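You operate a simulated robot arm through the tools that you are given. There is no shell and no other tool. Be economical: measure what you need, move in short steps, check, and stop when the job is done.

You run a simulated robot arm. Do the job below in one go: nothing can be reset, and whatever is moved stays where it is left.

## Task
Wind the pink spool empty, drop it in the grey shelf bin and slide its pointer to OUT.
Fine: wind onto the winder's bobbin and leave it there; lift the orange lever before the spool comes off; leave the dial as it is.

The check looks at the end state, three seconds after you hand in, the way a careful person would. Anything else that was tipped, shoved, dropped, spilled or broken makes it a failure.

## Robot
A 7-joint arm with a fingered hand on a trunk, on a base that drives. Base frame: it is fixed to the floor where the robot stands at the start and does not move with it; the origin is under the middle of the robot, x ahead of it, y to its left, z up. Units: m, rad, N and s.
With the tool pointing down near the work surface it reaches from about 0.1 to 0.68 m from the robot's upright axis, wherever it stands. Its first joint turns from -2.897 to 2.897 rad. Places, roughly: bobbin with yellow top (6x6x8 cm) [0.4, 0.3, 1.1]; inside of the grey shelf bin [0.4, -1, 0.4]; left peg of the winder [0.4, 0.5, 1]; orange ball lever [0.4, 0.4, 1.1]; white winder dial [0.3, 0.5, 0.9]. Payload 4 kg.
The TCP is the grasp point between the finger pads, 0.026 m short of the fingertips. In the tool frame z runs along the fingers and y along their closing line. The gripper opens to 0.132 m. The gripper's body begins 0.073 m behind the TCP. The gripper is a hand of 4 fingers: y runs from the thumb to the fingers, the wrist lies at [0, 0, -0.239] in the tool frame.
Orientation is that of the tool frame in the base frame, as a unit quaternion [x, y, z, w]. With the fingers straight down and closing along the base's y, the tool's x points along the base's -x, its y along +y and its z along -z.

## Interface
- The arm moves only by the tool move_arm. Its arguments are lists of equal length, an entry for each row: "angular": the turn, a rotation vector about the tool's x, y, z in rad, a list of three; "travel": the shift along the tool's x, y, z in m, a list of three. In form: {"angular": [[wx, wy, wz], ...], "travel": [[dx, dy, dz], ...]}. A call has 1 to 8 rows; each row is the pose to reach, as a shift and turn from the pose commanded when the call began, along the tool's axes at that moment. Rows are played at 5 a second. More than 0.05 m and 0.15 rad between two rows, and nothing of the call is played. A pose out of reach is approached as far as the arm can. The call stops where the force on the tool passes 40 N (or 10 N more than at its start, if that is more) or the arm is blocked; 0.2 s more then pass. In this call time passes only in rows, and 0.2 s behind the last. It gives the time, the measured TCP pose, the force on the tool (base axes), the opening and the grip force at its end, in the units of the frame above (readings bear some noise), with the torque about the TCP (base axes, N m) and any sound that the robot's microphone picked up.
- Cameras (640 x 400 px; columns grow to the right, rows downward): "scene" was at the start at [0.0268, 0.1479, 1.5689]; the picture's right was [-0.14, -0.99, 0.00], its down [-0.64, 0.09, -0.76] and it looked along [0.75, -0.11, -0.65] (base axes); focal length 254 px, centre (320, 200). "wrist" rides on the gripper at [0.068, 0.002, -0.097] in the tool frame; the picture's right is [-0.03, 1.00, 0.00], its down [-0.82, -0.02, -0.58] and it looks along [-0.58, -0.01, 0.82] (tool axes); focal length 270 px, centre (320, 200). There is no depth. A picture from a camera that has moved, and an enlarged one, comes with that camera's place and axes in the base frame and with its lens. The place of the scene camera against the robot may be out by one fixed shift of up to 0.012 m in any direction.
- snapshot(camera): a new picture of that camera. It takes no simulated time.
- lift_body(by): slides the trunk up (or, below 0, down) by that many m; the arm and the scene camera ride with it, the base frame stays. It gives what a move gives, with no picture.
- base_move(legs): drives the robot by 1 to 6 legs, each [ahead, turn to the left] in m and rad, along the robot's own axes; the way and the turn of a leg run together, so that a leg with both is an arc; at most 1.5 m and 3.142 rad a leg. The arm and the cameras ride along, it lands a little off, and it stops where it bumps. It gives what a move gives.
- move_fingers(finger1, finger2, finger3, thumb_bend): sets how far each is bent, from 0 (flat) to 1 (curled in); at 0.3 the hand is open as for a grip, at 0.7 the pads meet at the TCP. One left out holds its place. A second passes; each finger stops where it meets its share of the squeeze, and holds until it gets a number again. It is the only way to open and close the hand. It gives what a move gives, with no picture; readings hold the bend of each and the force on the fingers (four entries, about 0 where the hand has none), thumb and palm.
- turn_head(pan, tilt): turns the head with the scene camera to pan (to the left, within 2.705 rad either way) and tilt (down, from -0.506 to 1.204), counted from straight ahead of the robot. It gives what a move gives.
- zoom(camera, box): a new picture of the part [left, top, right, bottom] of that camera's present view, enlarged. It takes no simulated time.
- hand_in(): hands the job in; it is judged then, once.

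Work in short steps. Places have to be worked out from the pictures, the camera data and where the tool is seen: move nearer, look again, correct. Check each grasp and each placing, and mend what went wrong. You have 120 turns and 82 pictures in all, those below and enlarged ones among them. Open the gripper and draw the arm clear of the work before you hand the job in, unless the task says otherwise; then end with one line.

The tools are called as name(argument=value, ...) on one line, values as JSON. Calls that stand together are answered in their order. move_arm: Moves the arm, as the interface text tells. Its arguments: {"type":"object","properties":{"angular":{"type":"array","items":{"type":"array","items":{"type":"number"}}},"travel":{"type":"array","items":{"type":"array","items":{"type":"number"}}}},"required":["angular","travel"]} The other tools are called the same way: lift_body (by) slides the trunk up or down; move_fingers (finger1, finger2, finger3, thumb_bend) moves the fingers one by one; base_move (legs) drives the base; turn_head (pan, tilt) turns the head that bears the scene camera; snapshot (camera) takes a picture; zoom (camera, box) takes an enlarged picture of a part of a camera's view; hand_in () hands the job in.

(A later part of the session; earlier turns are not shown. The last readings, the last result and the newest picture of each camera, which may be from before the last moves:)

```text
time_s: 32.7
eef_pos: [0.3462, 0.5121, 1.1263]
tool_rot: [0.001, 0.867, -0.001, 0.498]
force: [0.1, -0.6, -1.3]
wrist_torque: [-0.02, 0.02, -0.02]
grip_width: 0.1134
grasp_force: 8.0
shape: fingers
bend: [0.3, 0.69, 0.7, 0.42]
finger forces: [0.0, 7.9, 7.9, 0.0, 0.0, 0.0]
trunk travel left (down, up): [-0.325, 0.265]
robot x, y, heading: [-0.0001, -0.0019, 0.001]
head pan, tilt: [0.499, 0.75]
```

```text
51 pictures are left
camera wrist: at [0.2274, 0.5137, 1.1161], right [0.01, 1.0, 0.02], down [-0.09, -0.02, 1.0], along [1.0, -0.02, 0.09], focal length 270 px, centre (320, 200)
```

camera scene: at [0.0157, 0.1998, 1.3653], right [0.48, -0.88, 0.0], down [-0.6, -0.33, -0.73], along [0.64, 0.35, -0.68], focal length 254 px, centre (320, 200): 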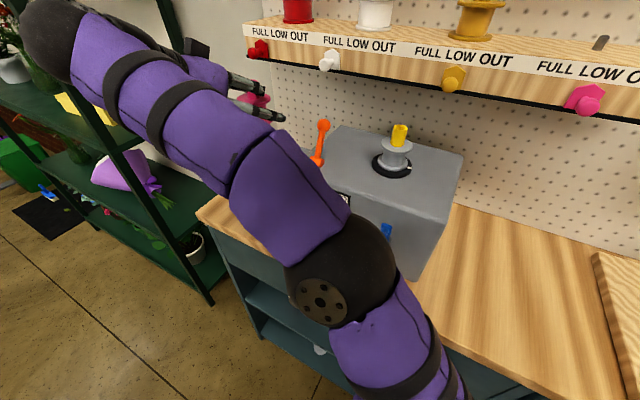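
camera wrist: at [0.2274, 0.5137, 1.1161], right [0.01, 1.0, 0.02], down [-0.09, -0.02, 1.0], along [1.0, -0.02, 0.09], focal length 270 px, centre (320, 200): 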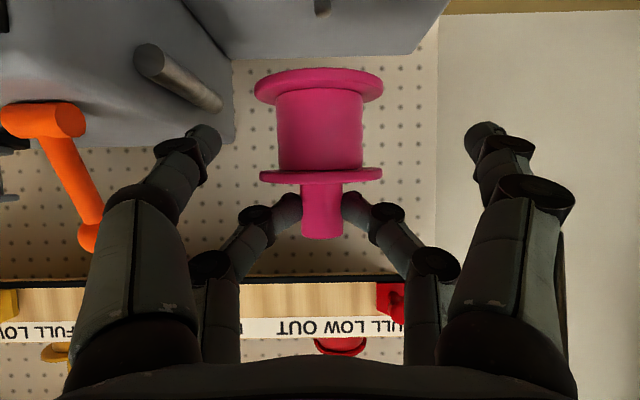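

Peg now straight ahead of the spool. I move forward 3.7 cm, down 3 cm (spool bottom ~1.033, peg tip ~1.012), 2.5 mm left, thumb a bit more in.

move_fingers(thumb_bend=0.47)

move_arm(angular=[[0, 0, 0], [0, 0, 0]], travel=[[0.0037, 0.0012, 0.0235], [0.0075, 0.0025, 0.047]])

snapshot(camera="wrist")

snapshot(camera="scene")

```text
time_s: 33.7
eef_pos: [0.3462, 0.5134, 1.127]
tool_rot: [0.001, 0.867, -0.001, 0.498]
force: [-0.2, 0.2, 0.2]
wrist_torque: [0.0, 0.06, 0.03]
grip_width: 0.105
grasp_force: 8.0
shape: fingers
bend: [0.3, 0.69, 0.7, 0.47]
finger forces: [0.1, 7.8, 7.9, 0.1, 0.0, 0.0]
trunk travel left (down, up): [-0.325, 0.265]
robot x, y, heading: [0.0038, -0.0022, 0.001]
head pan, tilt: [0.499, 0.75]
```

```text
time_s: 34.3
eef_pos: [0.3832, 0.5152, 1.0962]
tool_rot: [0.0, 0.867, 0.0, 0.498]
force: [0.1, -0.5, -1.4]
wrist_torque: [0.02, 0.02, 0.04]
grip_width: 0.105
grasp_force: 8.1
shape: fingers
bend: [0.3, 0.69, 0.7, 0.47]
finger forces: [0.0, 7.9, 7.9, 0.1, 0.0, 0.0]
trunk travel left (down, up): [-0.325, 0.265]
robot x, y, heading: [0.0018, -0.0022, -0.001]
head pan, tilt: [0.499, 0.75]
```

```text
50 pictures are left
camera wrist: at [0.2638, 0.5169, 1.0857], right [0.01, 1.0, 0.02], down [-0.09, -0.02, 1.0], along [1.0, -0.02, 0.09], focal length 270 px, centre (320, 200)
```

wrist: 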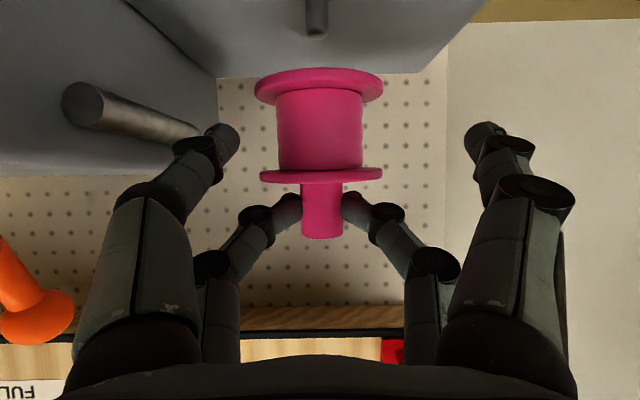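

```text
49 pictures are left
camera scene: at [0.0157, 0.1998, 1.3652], right [0.48, -0.88, 0.0], down [-0.6, -0.33, -0.73], along [0.64, 0.35, -0.68], focal length 254 px, centre (320, 200)
```

scene: 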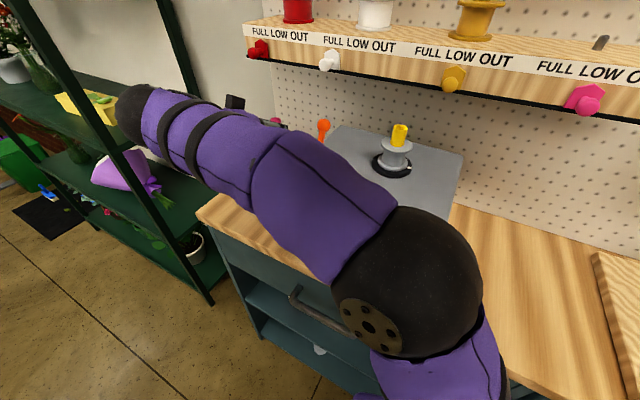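

Peg looks almost below the spool. I enlarge the wrist view to compare peg and spool depths accurately.

zoom(camera="wrist", box=[220, 0, 420, 125])

```text
3.20 times, centred on (320, 62) of wrist
camera zoom: at [0.2638, 0.5169, 1.0857], right [0.01, 1.0, 0.02], down [-0.09, -0.02, 1.0], along [1.0, -0.02, 0.09], focal length 865 px, centre (320, 640)
```

zoom: 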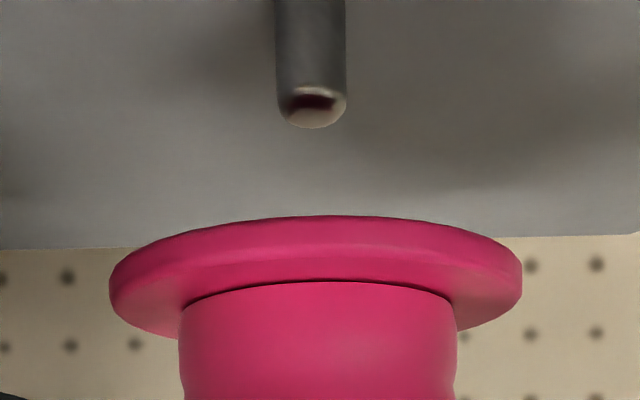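

Lateral alignment is within ~1 mm. For a better depth, I lower 1.6 cm (staying above the peg tip) and take a second precise view.

move_arm(angular=[[0, 0, 0]], travel=[[0.0139, 0, 0.008]])

zoom(camera="wrist", box=[220, 0, 420, 125])

```text
time_s: 34.7
eef_pos: [0.383, 0.5152, 1.0814]
tool_rot: [0.001, 0.867, 0.0, 0.498]
force: [0.4, -0.3, -0.8]
wrist_torque: [0.0, 0.03, -0.01]
grip_width: 0.1051
grasp_force: 7.2
shape: fingers
bend: [0.3, 0.69, 0.7, 0.47]
finger forces: [0.0, 7.9, 7.9, 0.0, 0.0, 0.0]
trunk travel left (down, up): [-0.325, 0.265]
robot x, y, heading: [0.0011, 0.005, -0.003]
head pan, tilt: [0.499, 0.75]
```

```text
3.20 times, centred on (320, 62) of wrist
camera zoom: at [0.2637, 0.5164, 1.0699], right [0.01, 1.0, 0.02], down [-0.09, -0.02, 1.0], along [1.0, -0.02, 0.09], focal length 865 px, centre (320, 640)
```

zoom: 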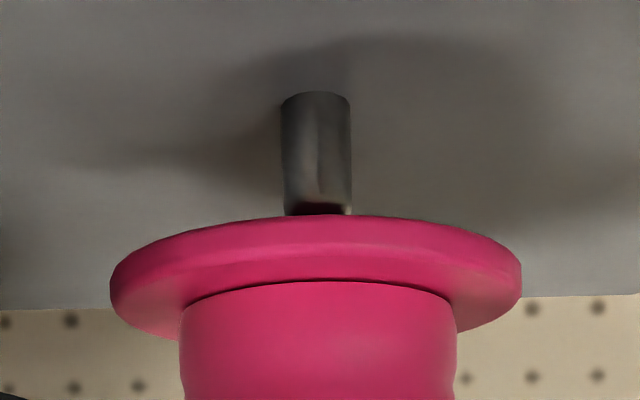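

Depth estimates give the peg about 1 cm nearer than the spool axis (x≈0.404). I back off 1 cm, then lower gently and watch force/height.

move_arm(angular=[[0, 0, 0]], travel=[[0.005, 0, -0.0087]])

move_arm(angular=[[0, 0, 0], [0, 0, 0]], travel=[[0.0043, 0, 0.0025], [0.0087, 0, 0.005]])

snapshot(camera="wrist")

```text
time_s: 35.1
eef_pos: [0.3723, 0.5152, 1.0799]
tool_rot: [0.0, 0.868, 0.0, 0.497]
force: [0.4, -0.2, -1.2]
wrist_torque: [-0.03, 0.01, 0.02]
grip_width: 0.1049
grasp_force: 7.9
shape: fingers
bend: [0.3, 0.69, 0.7, 0.47]
finger forces: [0.0, 7.9, 7.9, 0.0, 0.1, 0.0]
trunk travel left (down, up): [-0.325, 0.265]
robot x, y, heading: [-0.0031, -0.0014, -0.001]
head pan, tilt: [0.499, 0.75]
```

```text
time_s: 35.7
eef_pos: [0.3738, 0.5145, 1.0719]
tool_rot: [0.001, 0.867, 0.0, 0.499]
force: [0.3, 0.2, -0.8]
wrist_torque: [0.0, 0.0, 0.01]
grip_width: 0.1049
grasp_force: 7.5
shape: fingers
bend: [0.3, 0.69, 0.7, 0.47]
finger forces: [0.1, 7.9, 7.9, 0.0, 0.0, 0.1]
trunk travel left (down, up): [-0.325, 0.265]
robot x, y, heading: [0.0043, 0.0013, -0.0]
head pan, tilt: [0.499, 0.75]
```

```text
46 pictures are left
camera wrist: at [0.2538, 0.5164, 1.0597], right [0.01, 1.0, 0.02], down [-0.09, -0.02, 1.0], along [1.0, -0.01, 0.09], focal length 270 px, centre (320, 200)
```

wrist: 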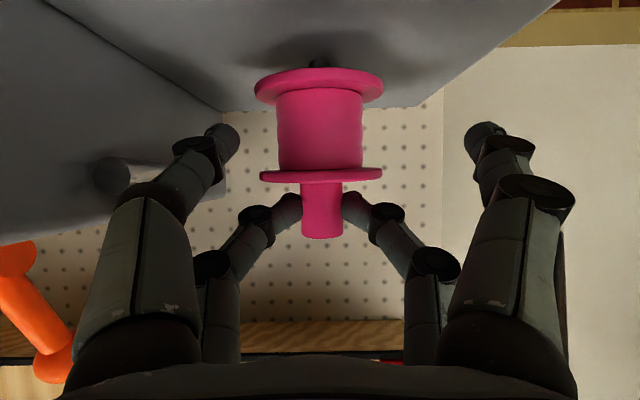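

No contact yet; peg base still in line. Continue down in small rows.

move_arm(angular=[[0, 0, 0], [0, 0, 0]], travel=[[0.0043, 0, 0.0025], [0.0087, 0, 0.005]])

zoom(camera="wrist", box=[220, 0, 420, 125])

```text
time_s: 36.3
eef_pos: [0.3727, 0.5155, 1.059]
tool_rot: [0.001, 0.867, 0.0, 0.499]
force: [0.8, -1.0, -0.5]
wrist_torque: [0.0, 0.01, -0.02]
grip_width: 0.1048
grasp_force: 8.1
shape: fingers
bend: [0.3, 0.69, 0.7, 0.47]
finger forces: [0.0, 7.9, 7.8, 0.0, 0.0, 0.0]
trunk travel left (down, up): [-0.325, 0.265]
robot x, y, heading: [0.0002, -0.0027, 0.003]
head pan, tilt: [0.499, 0.75]
```

```text
3.20 times, centred on (320, 62) of wrist
camera zoom: at [0.2539, 0.5161, 1.0495], right [0.01, 1.0, 0.02], down [-0.09, -0.02, 1.0], along [1.0, -0.02, 0.09], focal length 865 px, centre (320, 640)
```

zoom: 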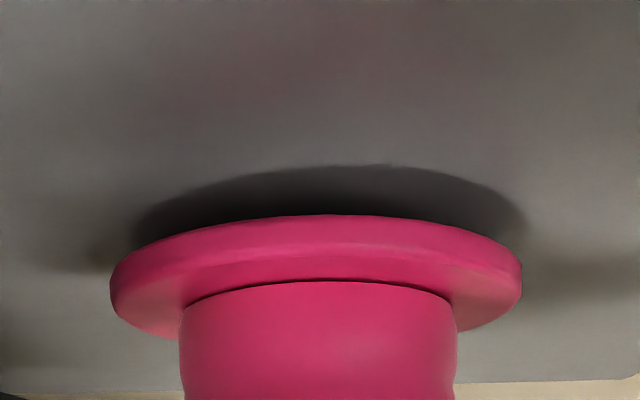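

Spool bottom (~1.004) is already below the peg tip (~1.018) with no force, so the peg is in the bore. I lower until it touches.

move_arm(angular=[[0, 0, 0], [0, 0, 0]], travel=[[0.0026, 0, 0.0015], [0.0052, 0, 0.003]])

zoom(camera="wrist", box=[220, 0, 420, 125])

```text
time_s: 36.9
eef_pos: [0.3727, 0.5141, 1.0549]
tool_rot: [0.001, 0.867, -0.001, 0.498]
force: [-0.4, -0.5, 1.8]
wrist_torque: [0.0, -0.04, -0.01]
grip_width: 0.1049
grasp_force: 8.2
shape: fingers
bend: [0.3, 0.69, 0.7, 0.47]
finger forces: [0.0, 7.9, 8.2, 0.0, 0.0, 0.1]
trunk travel left (down, up): [-0.325, 0.265]
robot x, y, heading: [-0.0024, 0.0015, 0.002]
head pan, tilt: [0.499, 0.75]
```

```text
3.20 times, centred on (320, 62) of wrist
camera zoom: at [0.2539, 0.5159, 1.0441], right [0.01, 1.0, 0.02], down [-0.09, -0.02, 1.0], along [1.0, -0.02, 0.09], focal length 865 px, centre (320, 640)
```

zoom: 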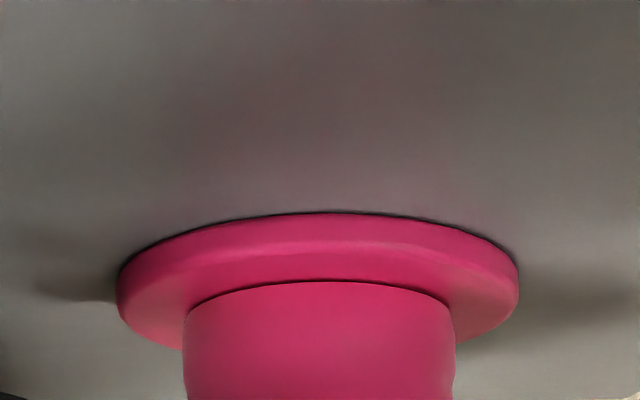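

Seated on the box top with light contact. I release finger2/3 and check.

move_fingers(finger2=0.5, finger3=0.5)

move_arm(angular=[[0, 0, 0], [0, 0, 0], [0, 0, 0]], travel=[[0, 0, -0.04], [0, 0, -0.08], [0, 0, -0.12]])

snapshot(camera="wrist")

snapshot(camera="scene")

```text
time_s: 37.9
eef_pos: [0.3723, 0.5138, 1.0542]
tool_rot: [0.001, 0.867, -0.001, 0.498]
force: [1.1, -0.8, 0.3]
wrist_torque: [0.03, 0.02, -0.01]
grip_width: 0.105
grasp_force: 0.0
shape: fingers
bend: [0.3, 0.5, 0.5, 0.47]
finger forces: [0.0, 0.1, 0.1, 0.0, 0.0, 0.0]
trunk travel left (down, up): [-0.325, 0.265]
robot x, y, heading: [-0.0031, 0.0024, -0.001]
head pan, tilt: [0.499, 0.75]
```

```text
time_s: 38.7
eef_pos: [0.2694, 0.5146, 1.1149]
tool_rot: [0.0, 0.868, 0.001, 0.497]
force: [0.3, -0.8, -0.4]
wrist_torque: [-0.03, -0.01, -0.01]
grip_width: 0.105
grasp_force: 0.0
shape: fingers
bend: [0.3, 0.5, 0.5, 0.47]
finger forces: [0.1, 0.1, 0.0, 0.0, 0.1, 0.0]
trunk travel left (down, up): [-0.325, 0.265]
robot x, y, heading: [0.0005, -0.0065, 0.0]
head pan, tilt: [0.499, 0.75]
```

```text
43 pictures are left
camera wrist: at [0.1502, 0.5164, 1.1045], right [0.01, 1.0, 0.02], down [-0.09, -0.02, 1.0], along [1.0, -0.02, 0.09], focal length 270 px, centre (320, 200)
```

wrist: 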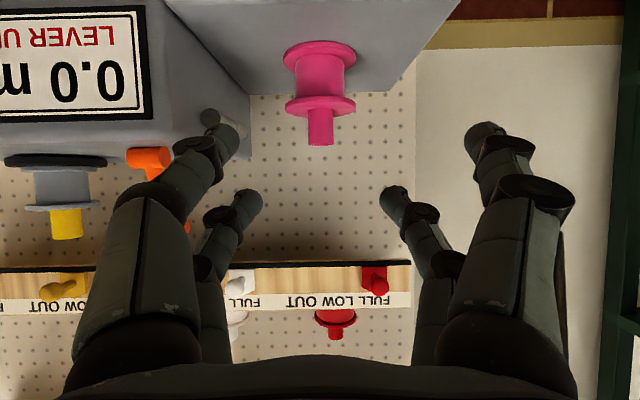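

```text
42 pictures are left
camera scene: at [0.0159, 0.1998, 1.3652], right [0.48, -0.88, 0.0], down [-0.6, -0.33, -0.73], along [0.64, 0.35, -0.68], focal length 254 px, centre (320, 200)
```

scene: 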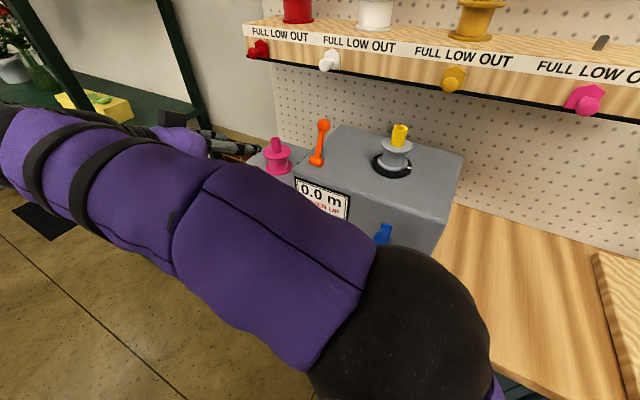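

The display now reads "LEVER UP", so the spool is accepted and the lever must be lowered. The lever pivots near (0.35, 0.39, 1.09) with the ball leaning back at about (0.375, 0.394, 1.15). I bring the hand in front of the ball.

move_fingers(finger1=0.45, thumb_bend=0.45)

move_arm(angular=[[0, 0, 0], [0, 0, 0], [0, 0, 0], [0, 0, 0]], travel=[[-0.0152, -0.015, -0.0088], [-0.0303, -0.045, -0.0175], [-0.0303, -0.085, -0.0175], [-0.0303, -0.12, -0.0175]])

snapshot(camera="wrist")

```text
time_s: 39.7
eef_pos: [0.2697, 0.5153, 1.1148]
tool_rot: [0.001, 0.867, 0.0, 0.498]
force: [-0.7, -0.7, -0.5]
wrist_torque: [-0.01, 0.0, 0.03]
grip_width: 0.0829
grasp_force: 0.1
shape: fingers
bend: [0.45, 0.5, 0.5, 0.45]
finger forces: [0.0, 0.1, 0.0, 0.1, 0.0, 0.0]
trunk travel left (down, up): [-0.325, 0.265]
robot x, y, heading: [0.002, -0.002, -0.002]
head pan, tilt: [0.499, 0.75]
```

```text
time_s: 40.7
eef_pos: [0.2694, 0.395, 1.1486]
tool_rot: [0.0, 0.867, 0.0, 0.499]
force: [-0.4, 0.7, 0.0]
wrist_torque: [-0.02, 0.0, -0.04]
grip_width: 0.083
grasp_force: 0.1
shape: fingers
bend: [0.45, 0.5, 0.5, 0.45]
finger forces: [0.0, 0.1, 0.1, 0.0, 0.0, 0.1]
trunk travel left (down, up): [-0.325, 0.265]
robot x, y, heading: [0.0002, 0.001, -0.001]
head pan, tilt: [0.499, 0.75]
```

```text
41 pictures are left
camera wrist: at [0.15, 0.3957, 1.139], right [0.01, 1.0, 0.02], down [-0.09, -0.02, 1.0], along [1.0, -0.01, 0.09], focal length 270 px, centre (320, 200)
```

wrist: 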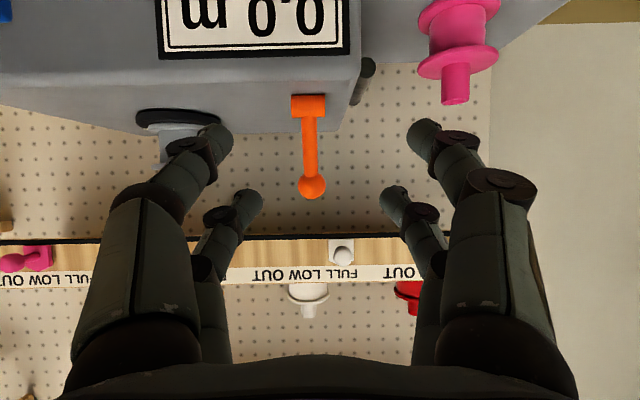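

Ball at about (0.375, 0.386, 1.148). I advance so its centre lies between the far fingertips, then close on it.

move_arm(angular=[[0, 0, 0], [0, 0, 0]], travel=[[-0.016, -0.008, 0.033], [-0.032, -0.008, 0.0657]])

move_fingers(finger2=0.75, finger3=0.75)

snapshot(camera="wrist")

```text
time_s: 41.3
eef_pos: [0.3413, 0.387, 1.1444]
tool_rot: [-0.001, 0.867, 0.0, 0.499]
force: [-1.1, -0.3, -0.2]
wrist_torque: [-0.02, 0.04, 0.0]
grip_width: 0.0833
grasp_force: 0.0
shape: fingers
bend: [0.45, 0.5, 0.5, 0.45]
finger forces: [0.0, 0.0, 0.0, 0.0, 0.1, 0.0]
trunk travel left (down, up): [-0.325, 0.265]
robot x, y, heading: [0.0011, -0.0038, -0.0]
head pan, tilt: [0.499, 0.75]
```

```text
time_s: 42.3
eef_pos: [0.3415, 0.3864, 1.1447]
tool_rot: [0.002, 0.867, -0.001, 0.498]
force: [-3.9, -5.5, 4.8]
wrist_torque: [-0.01, -0.14, -0.19]
grip_width: 0.0831
grasp_force: 5.0
shape: fingers
bend: [0.45, 0.74, 0.73, 0.45]
finger forces: [0.0, 0.0, 10.2, 0.0, 0.0, 0.0]
trunk travel left (down, up): [-0.325, 0.265]
robot x, y, heading: [-0.0025, 0.0003, 0.002]
head pan, tilt: [0.499, 0.75]
```

```text
40 pictures are left
camera wrist: at [0.2222, 0.3882, 1.1354], right [0.01, 1.0, 0.02], down [-0.09, -0.02, 1.0], along [1.0, -0.02, 0.09], focal length 270 px, centre (320, 200)
```

wrist: 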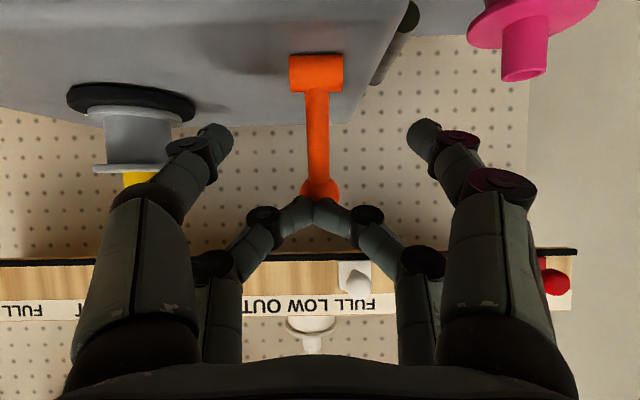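

The tips closed on the upper front of the ball rather than around it. Reopen, drop 1 cm and advance 4 mm, close again.

move_fingers(finger2=0.5, finger3=0.5)

move_arm(angular=[[0, 0, 0]], travel=[[0.0067, 0, 0.0085]])

move_fingers(finger2=0.75, finger3=0.75)

snapshot(camera="wrist")

```text
time_s: 43.3
eef_pos: [0.3412, 0.3879, 1.1461]
tool_rot: [0.0, 0.867, 0.0, 0.498]
force: [-0.2, 0.3, 0.9]
wrist_torque: [-0.01, -0.03, 0.02]
grip_width: 0.0833
grasp_force: 0.1
shape: fingers
bend: [0.45, 0.5, 0.5, 0.45]
finger forces: [0.0, 0.0, 0.0, 0.1, 0.0, 0.0]
trunk travel left (down, up): [-0.325, 0.265]
robot x, y, heading: [0.0023, 0.0031, 0.003]
head pan, tilt: [0.499, 0.75]
```

```text
time_s: 43.7
eef_pos: [0.3453, 0.3893, 1.1359]
tool_rot: [0.001, 0.867, 0.0, 0.498]
force: [-0.2, 0.5, -0.4]
wrist_torque: [0.0, 0.03, 0.01]
grip_width: 0.0831
grasp_force: 0.1
shape: fingers
bend: [0.45, 0.5, 0.5, 0.45]
finger forces: [0.0, 0.0, 0.1, 0.0, 0.1, 0.1]
trunk travel left (down, up): [-0.325, 0.265]
robot x, y, heading: [0.0037, -0.0017, -0.002]
head pan, tilt: [0.499, 0.75]
```

```text
time_s: 44.7
eef_pos: [0.3468, 0.3884, 1.1347]
tool_rot: [0.0, 0.868, 0.0, 0.497]
force: [-1.5, -1.6, -6.4]
wrist_torque: [0.0, 0.2, -0.09]
grip_width: 0.0831
grasp_force: 7.3
shape: fingers
bend: [0.45, 0.72, 0.7, 0.45]
finger forces: [0.0, 6.1, 7.6, 0.0, 0.0, 0.0]
trunk travel left (down, up): [-0.325, 0.265]
robot x, y, heading: [-0.0008, -0.0004, -0.003]
head pan, tilt: [0.499, 0.75]
```

```text
39 pictures are left
camera wrist: at [0.2269, 0.3892, 1.124], right [0.01, 1.0, 0.02], down [-0.09, -0.02, 1.0], along [1.0, -0.02, 0.09], focal length 270 px, centre (320, 200)
```

wrist: 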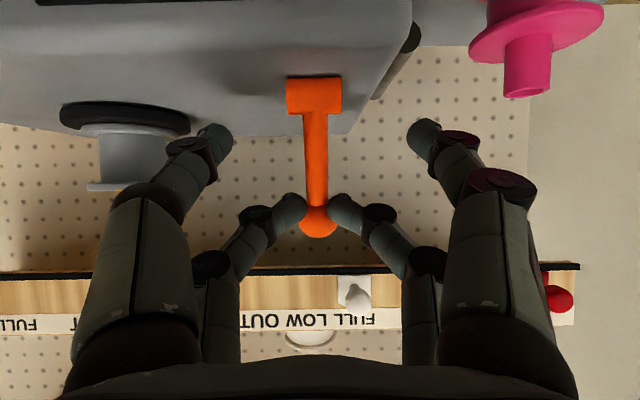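

Good grip around the ball's neck. I pull it toward the robot along the estimated arc, first to about −20°.

move_arm(angular=[[0, 0, 0], [0, 0, 0], [0, 0, 0]], travel=[[0.0037, 0, -0.0164], [0.0114, 0, -0.0311], [0.0228, 0, -0.0434]])

snapshot(camera="wrist")

```text
time_s: 45.5
eef_pos: [0.2966, 0.3869, 1.1358]
tool_rot: [0.0, 0.867, 0.001, 0.499]
force: [-0.2, 0.0, -1.0]
wrist_torque: [0.03, -0.01, 0.03]
grip_width: 0.083
grasp_force: 0.1
shape: fingers
bend: [0.45, 0.74, 0.72, 0.45]
finger forces: [0.0, 0.0, 0.0, 0.0, 0.1, 0.1]
trunk travel left (down, up): [-0.325, 0.265]
robot x, y, heading: [-0.0042, -0.0051, 0.002]
head pan, tilt: [0.499, 0.75]
```

```text
38 pictures are left
camera wrist: at [0.1782, 0.3889, 1.1261], right [0.01, 1.0, 0.02], down [-0.09, -0.02, 1.0], along [1.0, -0.02, 0.09], focal length 270 px, centre (320, 200)
```

wrist: 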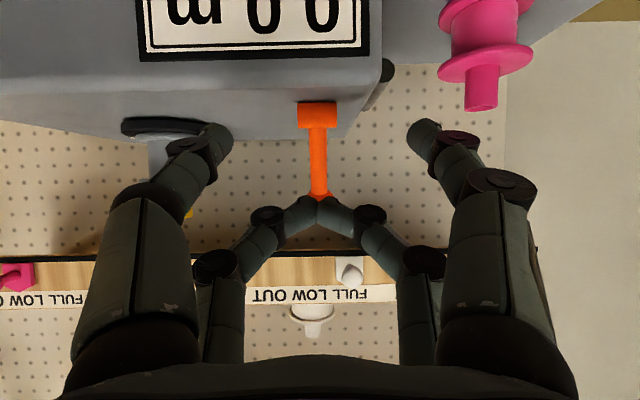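

The fingers slipped off; the lever stayed put. I test the other direction: push the ball gently backward with the closed tips, checking force.

move_arm(angular=[[0, 0, 0], [0, 0, 0], [0, 0, 0]], travel=[[-0.01, 0, 0.0173], [-0.02, 0, 0.0346], [-0.0275, 0, 0.0476]])

snapshot(camera="wrist")

```text
time_s: 46.3
eef_pos: [0.34, 0.3889, 1.1331]
tool_rot: [-0.004, 0.87, 0.001, 0.493]
force: [-19.5, -6.9, -7.3]
wrist_torque: [0.09, 0.2, -0.37]
grip_width: 0.0832
grasp_force: 12.5
shape: fingers
bend: [0.45, 0.74, 0.74, 0.45]
finger forces: [0.0, 0.1, 24.2, 0.0, 0.0, 0.1]
trunk travel left (down, up): [-0.325, 0.265]
robot x, y, heading: [0.0, -0.0011, -0.001]
head pan, tilt: [0.499, 0.75]
stopped in row 3: the force on the tool passed its limit at 43 N (the readings are from after the stop); the commanded pose is now the measured one
```

```text
37 pictures are left
camera wrist: at [0.2214, 0.3894, 1.1237], right [0.0, 1.0, 0.02], down [-0.08, -0.02, 1.0], along [1.0, -0.01, 0.08], focal length 270 px, centre (320, 200)
```

wrist: 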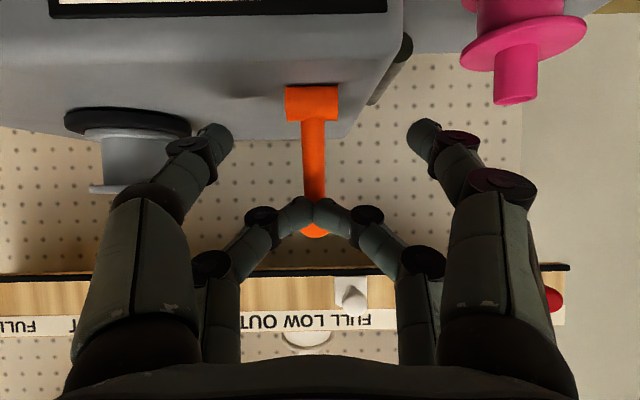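

It's against a stop backward, so it must come forward. I back off, open, reach past the lever neck, close behind it and pull.

move_arm(angular=[[0, 0, 0]], travel=[[0.005, 0, -0.0087]])

move_fingers(finger2=0.5, finger3=0.5)

move_arm(angular=[[0, 0, 0], [0, 0, 0]], travel=[[-0.0085, 0, 0.018], [-0.017, 0, 0.036]])

move_fingers(finger2=0.75, finger3=0.75)

snapshot(camera="wrist")

```text
time_s: 46.7
eef_pos: [0.3359, 0.3874, 1.1341]
tool_rot: [-0.003, 0.869, 0.001, 0.495]
force: [0.3, -0.4, 0.6]
wrist_torque: [0.0, -0.01, 0.0]
grip_width: 0.0831
grasp_force: 0.1
shape: fingers
bend: [0.45, 0.74, 0.73, 0.45]
finger forces: [0.0, 0.1, 0.1, 0.0, 0.0, 0.0]
trunk travel left (down, up): [-0.325, 0.265]
robot x, y, heading: [-0.0003, 0.0005, -0.002]
head pan, tilt: [0.499, 0.75]
```

```text
time_s: 47.7
eef_pos: [0.3344, 0.3885, 1.1334]
tool_rot: [-0.004, 0.869, 0.002, 0.494]
force: [-0.5, 0.4, 0.4]
wrist_torque: [0.01, 0.0, 0.01]
grip_width: 0.0832
grasp_force: 0.1
shape: fingers
bend: [0.45, 0.5, 0.5, 0.45]
finger forces: [0.0, 0.0, 0.0, 0.0, 0.0, 0.0]
trunk travel left (down, up): [-0.325, 0.265]
robot x, y, heading: [-0.0052, 0.0006, 0.002]
head pan, tilt: [0.499, 0.75]
```

```text
time_s: 48.3
eef_pos: [0.3754, 0.3884, 1.13]
tool_rot: [-0.002, 0.87, 0.0, 0.494]
force: [-1.3, -0.1, 0.7]
wrist_torque: [-0.01, -0.01, -0.01]
grip_width: 0.083
grasp_force: 0.0
shape: fingers
bend: [0.45, 0.5, 0.5, 0.45]
finger forces: [0.1, 0.1, 0.0, 0.1, 0.0, 0.0]
trunk travel left (down, up): [-0.325, 0.265]
robot x, y, heading: [0.0004, 0.0035, 0.001]
head pan, tilt: [0.499, 0.75]
```

```text
time_s: 49.3
eef_pos: [0.3752, 0.3881, 1.1291]
tool_rot: [-0.004, 0.87, 0.002, 0.494]
force: [-0.1, -0.9, -0.1]
wrist_torque: [0.01, 0.05, -0.04]
grip_width: 0.0831
grasp_force: 0.1
shape: fingers
bend: [0.45, 0.73, 0.73, 0.45]
finger forces: [0.1, 0.1, 0.0, 0.0, 0.0, 0.0]
trunk travel left (down, up): [-0.325, 0.265]
robot x, y, heading: [0.0013, 0.0002, 0.002]
head pan, tilt: [0.499, 0.75]
```

```text
36 pictures are left
camera wrist: at [0.2559, 0.3892, 1.12], right [0.01, 1.0, 0.02], down [-0.08, -0.02, 1.0], along [1.0, -0.01, 0.08], focal length 270 px, centre (320, 200)
```

wrist: 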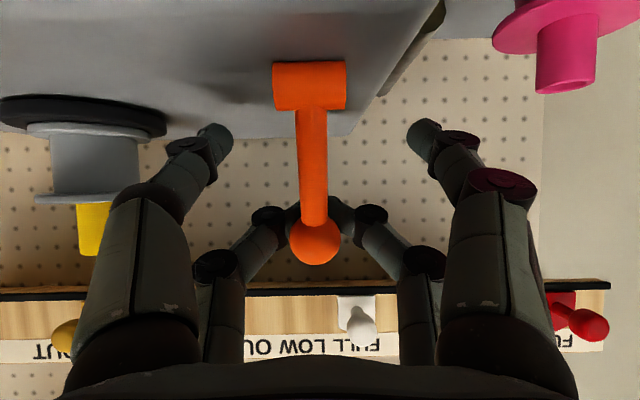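

Fingertips are now closed behind the neck. Pull forward along the arc.

move_arm(angular=[[0, 0, 0], [0, 0, 0], [0, 0, 0], [0, 0, 0], [0, 0, 0]], travel=[[0.01, 0, -0.0173], [0.0145, 0, -0.0332], [0.0215, 0, -0.0453], [0.032, 0, -0.0554], [0.0459, 0, -0.0635]])

snapshot(camera="wrist")

```text
time_s: 50.5
eef_pos: [0.2976, 0.3873, 1.1216]
tool_rot: [-0.003, 0.87, 0.0, 0.494]
force: [10.5, -4.2, -2.3]
wrist_torque: [0.01, 0.17, -0.08]
grip_width: 0.0829
grasp_force: 6.7
shape: fingers
bend: [0.45, 0.72, 0.71, 0.45]
finger forces: [0.0, 5.3, 7.5, 0.0, 0.1, 0.1]
trunk travel left (down, up): [-0.325, 0.265]
robot x, y, heading: [0.0029, -0.0005, -0.003]
head pan, tilt: [0.499, 0.75]
```

```text
35 pictures are left
camera wrist: at [0.1791, 0.3892, 1.1124], right [0.01, 1.0, 0.02], down [-0.08, -0.02, 1.0], along [1.0, -0.01, 0.08], focal length 270 px, centre (320, 200)
```

wrist: 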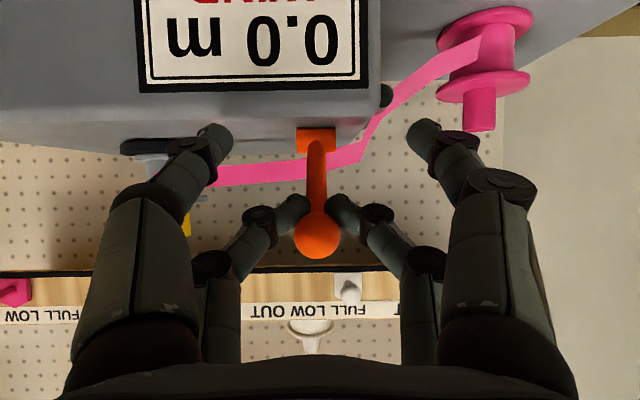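

The lever came forward and the pink ribbon is threaded to the bobbin. I read the display.

turn_head(pan=0.5, tilt=0.6)

move_fingers(finger2=0.45, finger3=0.45)

zoom(camera="wrist", box=[80, 0, 480, 250])

```text
time_s: 51.2
eef_pos: [0.2978, 0.3889, 1.1218]
tool_rot: [-0.003, 0.87, 0.001, 0.494]
force: [10.2, -3.4, -7.3]
wrist_torque: [0.03, 0.24, -0.07]
grip_width: 0.0831
grasp_force: 7.5
shape: fingers
bend: [0.45, 0.72, 0.71, 0.45]
finger forces: [0.0, 6.3, 8.7, 0.0, 0.0, 0.0]
trunk travel left (down, up): [-0.325, 0.265]
robot x, y, heading: [0.0002, -0.0021, 0.001]
head pan, tilt: [0.499, 0.6]
```

```text
time_s: 52.2
eef_pos: [0.2962, 0.3891, 1.1231]
tool_rot: [-0.003, 0.869, 0.001, 0.494]
force: [0.6, -0.2, 0.1]
wrist_torque: [-0.01, -0.02, -0.02]
grip_width: 0.083
grasp_force: 0.1
shape: fingers
bend: [0.45, 0.45, 0.45, 0.45]
finger forces: [0.0, 0.0, 0.1, 0.0, 0.1, 0.0]
trunk travel left (down, up): [-0.325, 0.265]
robot x, y, heading: [-0.0009, 0.0005, -0.005]
head pan, tilt: [0.499, 0.6]
```

```text
1.60 times, centred on (280, 125) of wrist
camera zoom: at [0.1777, 0.3897, 1.1133], right [0.01, 1.0, 0.02], down [-0.08, -0.02, 1.0], along [1.0, -0.01, 0.08], focal length 432 px, centre (384, 320)
```

zoom: 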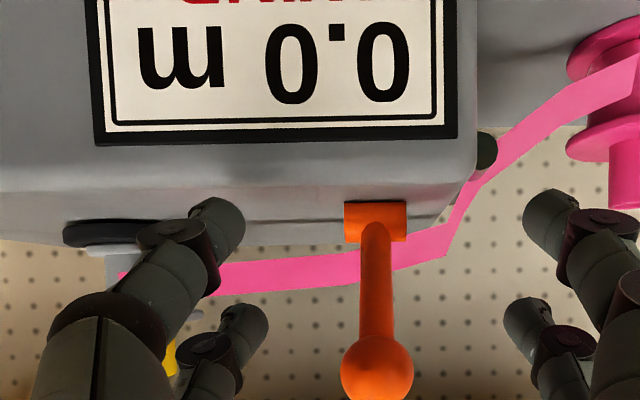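

Lever stays lowered. I raise the hand straight up off the lever and look at the whole machine.

move_arm(angular=[[0, 0, 0], [0, 0, 0], [0, 0, 0], [0, 0, 0]], travel=[[-0.0303, 0, -0.0175], [-0.065, 0, -0.0375], [-0.1, 0, -0.0577], [-0.13, 0, -0.075]])

snapshot(camera="scene")

```text
time_s: 53.2
eef_pos: [0.2987, 0.3894, 1.2729]
tool_rot: [-0.003, 0.87, 0.001, 0.494]
force: [0.5, 0.3, 0.3]
wrist_torque: [-0.02, 0.03, 0.01]
grip_width: 0.0829
grasp_force: 0.0
shape: fingers
bend: [0.45, 0.45, 0.45, 0.45]
finger forces: [0.0, 0.1, 0.0, 0.0, 0.0, 0.1]
trunk travel left (down, up): [-0.325, 0.265]
robot x, y, heading: [0.0002, -0.0023, 0.0]
head pan, tilt: [0.499, 0.6]
```

```text
33 pictures are left
camera scene: at [0.0196, 0.2024, 1.3781], right [0.48, -0.88, 0.0], down [-0.5, -0.27, -0.82], along [0.72, 0.4, -0.57], focal length 254 px, centre (320, 200)
```

scene: 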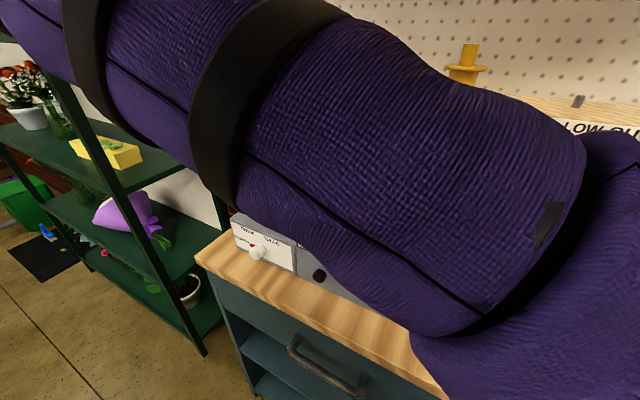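

The arm blocks the head's view. I pitch the tool back to straight down at this height so the wrist camera can inspect the controls from above.

move_arm(angular=[[0, 0.15, 0], [0, 0.3, 0], [0, 0.45, 0], [0, 0.6, 0], [0, 0.75, 0], [0, 0.9, 0], [0, 1.05, 0]], travel=[[0.004, -0.01, -0.007], [0.008, -0.02, -0.014], [0.012, -0.03, -0.021], [0.016, -0.04, -0.028], [0.02, -0.05, -0.035], [0.024, -0.06, -0.042], [0.028, -0.07, -0.048]])

snapshot(camera="wrist")

snapshot(camera="scene")

```text
time_s: 54.8
eef_pos: [0.2376, 0.3037, 1.1935]
tool_rot: [-0.003, 0.999, -0.004, 0.04]
force: [-1.0, 1.0, -0.4]
wrist_torque: [-0.07, -0.05, 0.03]
grip_width: 0.0832
grasp_force: 0.0
shape: fingers
bend: [0.45, 0.45, 0.45, 0.45]
finger forces: [0.1, 0.0, 0.0, 0.0, 0.0, 0.0]
out of reach, approached as far as the arm can: row 3, 4, 5, 6, 7
trunk travel left (down, up): [-0.325, 0.265]
robot x, y, heading: [-0.0016, -0.0043, 0.004]
head pan, tilt: [0.499, 0.6]
```

```text
32 pictures are left
camera wrist: at [0.1594, 0.305, 1.2827], right [0.02, 1.0, 0.0], down [0.77, -0.01, 0.64], along [0.64, -0.02, -0.77], focal length 270 px, centre (320, 200)
```

wrist: 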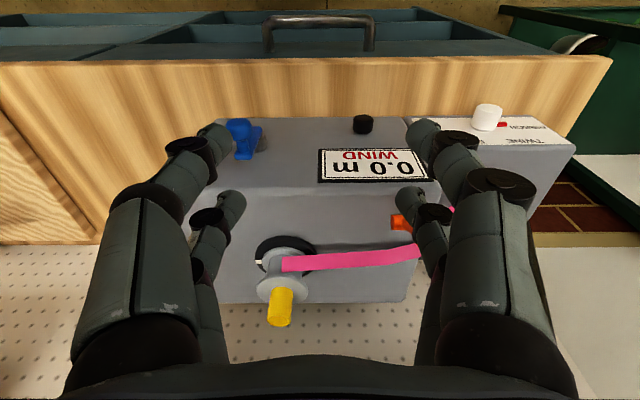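

```text
31 pictures are left
camera scene: at [0.0184, 0.2041, 1.3777], right [0.48, -0.88, 0.0], down [-0.5, -0.27, -0.82], along [0.72, 0.4, -0.57], focal length 254 px, centre (320, 200)
```

scene: 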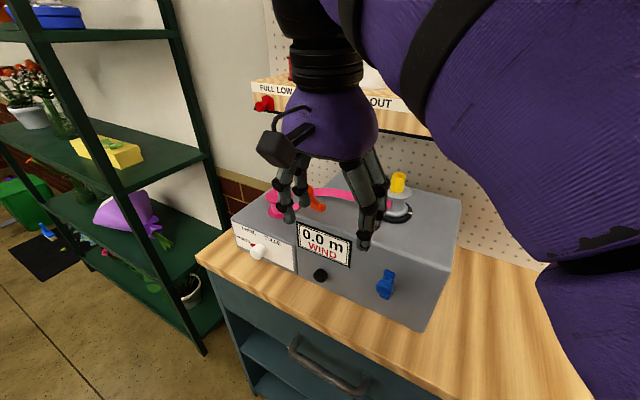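

Display says WIND. I zoom in on the button and the blue crank.

zoom(camera="scene", box=[290, 215, 450, 315])

zoom(camera="wrist", box=[200, 95, 440, 245])

```text
4.00 times, centred on (370, 265) of scene
camera zoom: at [0.0184, 0.2041, 1.3777], right [0.48, -0.88, 0.0], down [-0.5, -0.27, -0.82], along [0.72, 0.4, -0.57], focal length 1014 px, centre (120, -60)
```

zoom: 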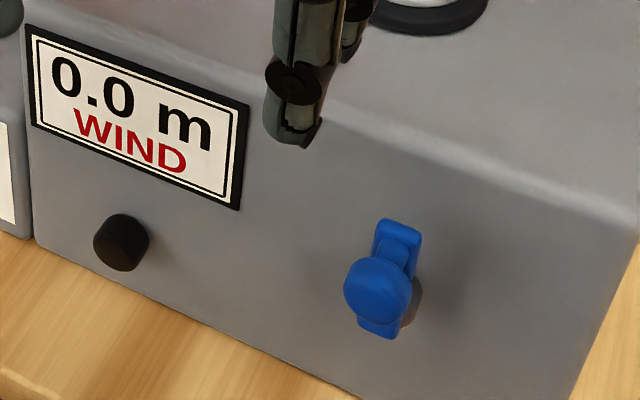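

```text
2.67 times, centred on (320, 170) of wrist
camera zoom: at [0.1594, 0.305, 1.2827], right [0.02, 1.0, 0.0], down [0.77, -0.01, 0.64], along [0.64, -0.02, -0.77], focal length 721 px, centre (320, 280)
```

zoom: 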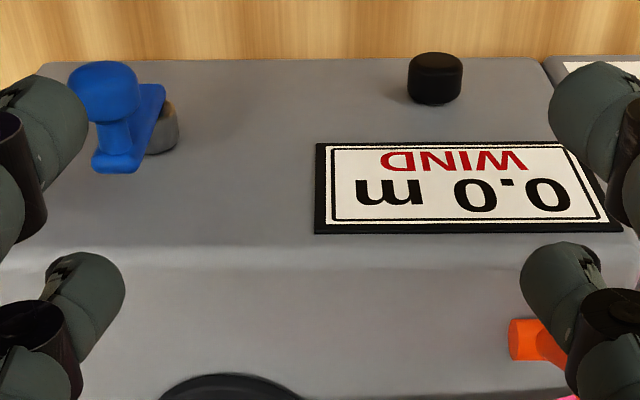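

The blue part is a hand crank: hub ≈(0.31, 0.231, 0.99), knob ≈(0.278, 0.218, 1.028) pointing toward me. I'll pinch the knob from above with the far finger pair. First a small test move, since the last pose was reach-limited, and open far fingers a bit.

move_arm(angular=[[0, 0, 0]], travel=[[0, -0.02, 0.03]])

```text
time_s: 55.2
eef_pos: [0.2416, 0.2796, 1.1633]
tool_rot: [-0.003, 0.999, 0.0, 0.039]
force: [-0.6, 0.3, -0.2]
wrist_torque: [-0.03, 0.0, -0.03]
grip_width: 0.0829
grasp_force: 0.0
shape: fingers
bend: [0.45, 0.45, 0.45, 0.45]
finger forces: [0.0, 0.0, 0.1, 0.0, 0.0, 0.0]
trunk travel left (down, up): [-0.325, 0.265]
robot x, y, heading: [-0.004, 0.0028, 0.001]
head pan, tilt: [0.499, 0.6]
```

It follows normally. I straighten to vertical and move above the knob at (0.256, 0.218, 1.10).

move_arm(angular=[[0, 0.03, 0], [0, 0.078, 0]], travel=[[-0.005, -0.031, 0.032], [-0.0095, -0.0616, 0.0639]])

snapshot(camera="wrist")

```text
time_s: 55.8
eef_pos: [0.2566, 0.219, 1.1022]
tool_rot: [-0.002, 1.0, -0.001, 0.001]
force: [0.0, 0.6, -0.1]
wrist_torque: [-0.02, -0.02, -0.01]
grip_width: 0.0833
grasp_force: 0.1
shape: fingers
bend: [0.45, 0.45, 0.45, 0.45]
finger forces: [0.1, 0.1, 0.1, 0.0, 0.1, 0.0]
trunk travel left (down, up): [-0.325, 0.265]
robot x, y, heading: [0.0023, 0.0015, -0.001]
head pan, tilt: [0.499, 0.6]
```

```text
28 pictures are left
camera wrist: at [0.1858, 0.2205, 1.1978], right [0.02, 1.0, 0.0], down [0.82, -0.02, 0.58], along [0.58, -0.01, -0.82], focal length 270 px, centre (320, 200)
```

wrist: 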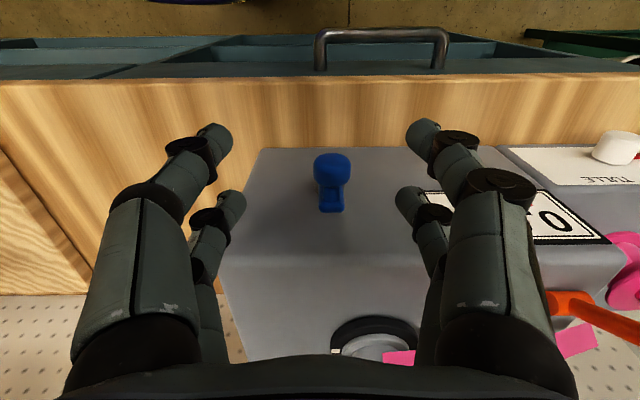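

Knob at y≈0.227. Shift 8 mm left, descend 5.8 cm and pinch it with finger2/3.

move_arm(angular=[[0, 0, 0], [0, 0, 0]], travel=[[0, 0.008, 0.029], [0, 0.008, 0.058]])

move_fingers(finger2=0.75, finger3=0.75)

snapshot(camera="wrist")

```text
time_s: 56.4
eef_pos: [0.2556, 0.2278, 1.0433]
tool_rot: [-0.003, 1.0, 0.0, 0.001]
force: [0.8, -0.5, -0.5]
wrist_torque: [-0.01, -0.01, 0.0]
grip_width: 0.0831
grasp_force: 0.0
shape: fingers
bend: [0.45, 0.45, 0.45, 0.45]
finger forces: [0.0, 0.0, 0.0, 0.1, 0.0, 0.0]
trunk travel left (down, up): [-0.325, 0.265]
robot x, y, heading: [-0.0003, -0.0042, 0.002]
head pan, tilt: [0.499, 0.6]
```

```text
time_s: 57.4
eef_pos: [0.2558, 0.2274, 1.0442]
tool_rot: [-0.002, 1.0, -0.001, -0.001]
force: [-0.5, -0.2, -5.6]
wrist_torque: [-0.01, 0.12, -0.02]
grip_width: 0.083
grasp_force: 3.7
shape: fingers
bend: [0.45, 0.74, 0.73, 0.45]
finger forces: [0.1, 3.3, 4.3, 0.0, 0.1, 0.0]
trunk travel left (down, up): [-0.325, 0.265]
robot x, y, heading: [-0.0001, -0.0011, -0.001]
head pan, tilt: [0.499, 0.6]
```

```text
27 pictures are left
camera wrist: at [0.1864, 0.2285, 1.1396], right [0.02, 1.0, 0.0], down [0.82, -0.02, 0.58], along [0.58, -0.01, -0.82], focal length 270 px, centre (320, 200)
```

wrist: 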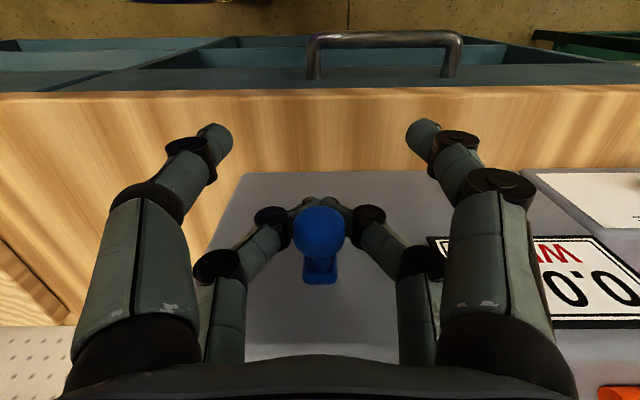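

The tips closed just beneath the knob. I reopen, raise 1.3 cm and pinch at the knob's centre.

move_fingers(finger2=0.5, finger3=0.5)

move_arm(angular=[[0, 0, 0]], travel=[[0, 0, -0.013]])

move_fingers(finger2=0.75, finger3=0.75)

snapshot(camera="wrist")

```text
time_s: 58.4
eef_pos: [0.2553, 0.2278, 1.0425]
tool_rot: [-0.003, 1.0, -0.001, 0.001]
force: [0.2, -0.5, -0.7]
wrist_torque: [0.01, 0.01, 0.03]
grip_width: 0.0833
grasp_force: 0.2
shape: fingers
bend: [0.45, 0.5, 0.5, 0.45]
finger forces: [0.0, 0.1, 0.0, 0.1, 0.0, 0.1]
trunk travel left (down, up): [-0.325, 0.265]
robot x, y, heading: [0.0, -0.0006, 0.003]
head pan, tilt: [0.499, 0.6]
```

```text
time_s: 58.8
eef_pos: [0.2562, 0.2278, 1.0561]
tool_rot: [-0.004, 1.0, 0.0, 0.001]
force: [0.0, 0.2, 0.0]
wrist_torque: [-0.02, -0.02, 0.02]
grip_width: 0.0829
grasp_force: 0.1
shape: fingers
bend: [0.45, 0.5, 0.5, 0.45]
finger forces: [0.0, 0.1, 0.0, 0.1, 0.0, 0.0]
trunk travel left (down, up): [-0.325, 0.265]
robot x, y, heading: [-0.0008, -0.0014, -0.0]
head pan, tilt: [0.499, 0.6]
```

```text
time_s: 59.8
eef_pos: [0.2566, 0.2266, 1.0565]
tool_rot: [-0.003, 1.0, 0.0, 0.0]
force: [-1.2, -0.3, -11.6]
wrist_torque: [0.01, 0.24, -0.01]
grip_width: 0.083
grasp_force: 8.6
shape: fingers
bend: [0.45, 0.7, 0.68, 0.45]
finger forces: [0.1, 8.0, 8.8, 0.0, 0.1, 0.0]
trunk travel left (down, up): [-0.325, 0.265]
robot x, y, heading: [-0.0015, -0.002, 0.001]
head pan, tilt: [0.499, 0.6]
```

```text
26 pictures are left
camera wrist: at [0.1869, 0.2289, 1.1524], right [0.02, 1.0, 0.0], down [0.82, -0.01, 0.58], along [0.58, -0.01, -0.82], focal length 270 px, centre (320, 200)
```

wrist: 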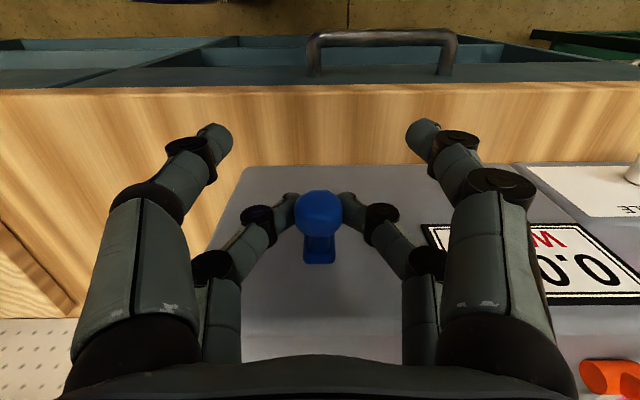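

Pinched. Now I try turning: first 45° clockwise (top toward −y), radius ≈4 cm, and read forces.

move_arm(angular=[[0, 0, 0], [0, 0, 0], [0, 0, 0]], travel=[[0, -0.0104, 0.0014], [0, -0.02, 0.0054], [0, -0.0283, 0.0117]])

snapshot(camera="wrist")

```text
time_s: 60.6
eef_pos: [0.2566, 0.2003, 1.0447]
tool_rot: [-0.004, 1.0, -0.001, 0.001]
force: [-2.5, 5.9, -7.4]
wrist_torque: [0.1, 0.18, 0.1]
grip_width: 0.0832
grasp_force: 6.3
shape: fingers
bend: [0.45, 0.71, 0.71, 0.45]
finger forces: [0.0, 5.9, 5.6, 0.0, 0.0, 0.1]
trunk travel left (down, up): [-0.325, 0.265]
robot x, y, heading: [-0.002, -0.0027, 0.005]
head pan, tilt: [0.499, 0.6]
```

```text
25 pictures are left
camera wrist: at [0.1872, 0.2007, 1.1409], right [0.02, 1.0, 0.0], down [0.82, -0.01, 0.58], along [0.58, -0.01, -0.82], focal length 270 px, centre (320, 200)
```

wrist: 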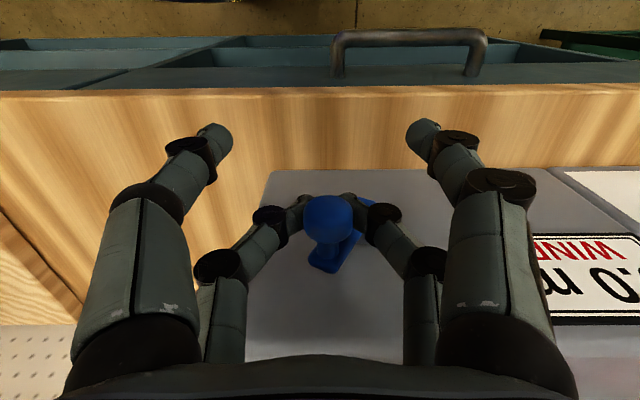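

The crank turns. I continue the circle (radius ≈4.2 cm) through to the bottom, watching the force.

move_arm(angular=[[0, 0, 0], [0, 0, 0], [0, 0, 0], [0, 0, 0], [0, 0, 0], [0, 0, 0], [0, 0, 0]], travel=[[0, -0.0106, 0.0125], [0, -0.0143, 0.0266], [0, -0.0131, 0.0412], [0, -0.0069, 0.0544], [0, 0.0034, 0.0647], [0, 0.0166, 0.0709], [0, 0.0312, 0.0721]])

snapshot(camera="wrist")

```text
time_s: 62.1
eef_pos: [0.2582, 0.2039, 0.976]
tool_rot: [0.005, 1.0, -0.006, 0.001]
force: [-5.4, -29.0, 11.6]
wrist_torque: [0.97, -0.45, -0.73]
grip_width: 0.0826
grasp_force: 15.5
shape: fingers
bend: [0.45, 0.74, 0.73, 0.45]
finger forces: [0.0, 0.0, 31.4, 0.0, 0.0, 0.0]
trunk travel left (down, up): [-0.325, 0.265]
robot x, y, heading: [-0.0014, 0.0033, 0.003]
head pan, tilt: [0.499, 0.6]
stopped in row 7: the force on the tool passed its limit at 48 N (the readings are from after the stop); the commanded pose is now the measured one
```

```text
24 pictures are left
camera wrist: at [0.1888, 0.2075, 1.0716], right [0.03, 1.0, -0.01], down [0.82, -0.02, 0.58], along [0.58, -0.03, -0.82], focal length 270 px, centre (320, 200)
```

wrist: 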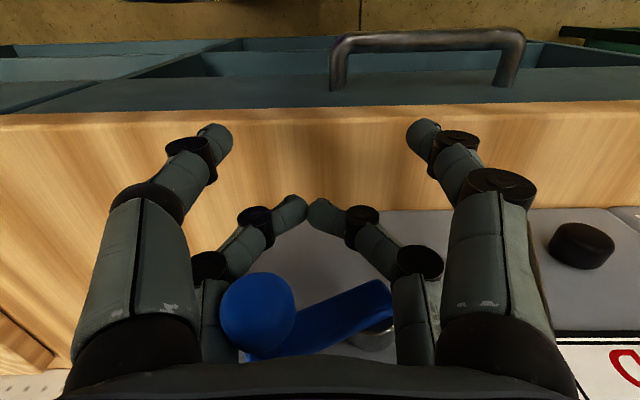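

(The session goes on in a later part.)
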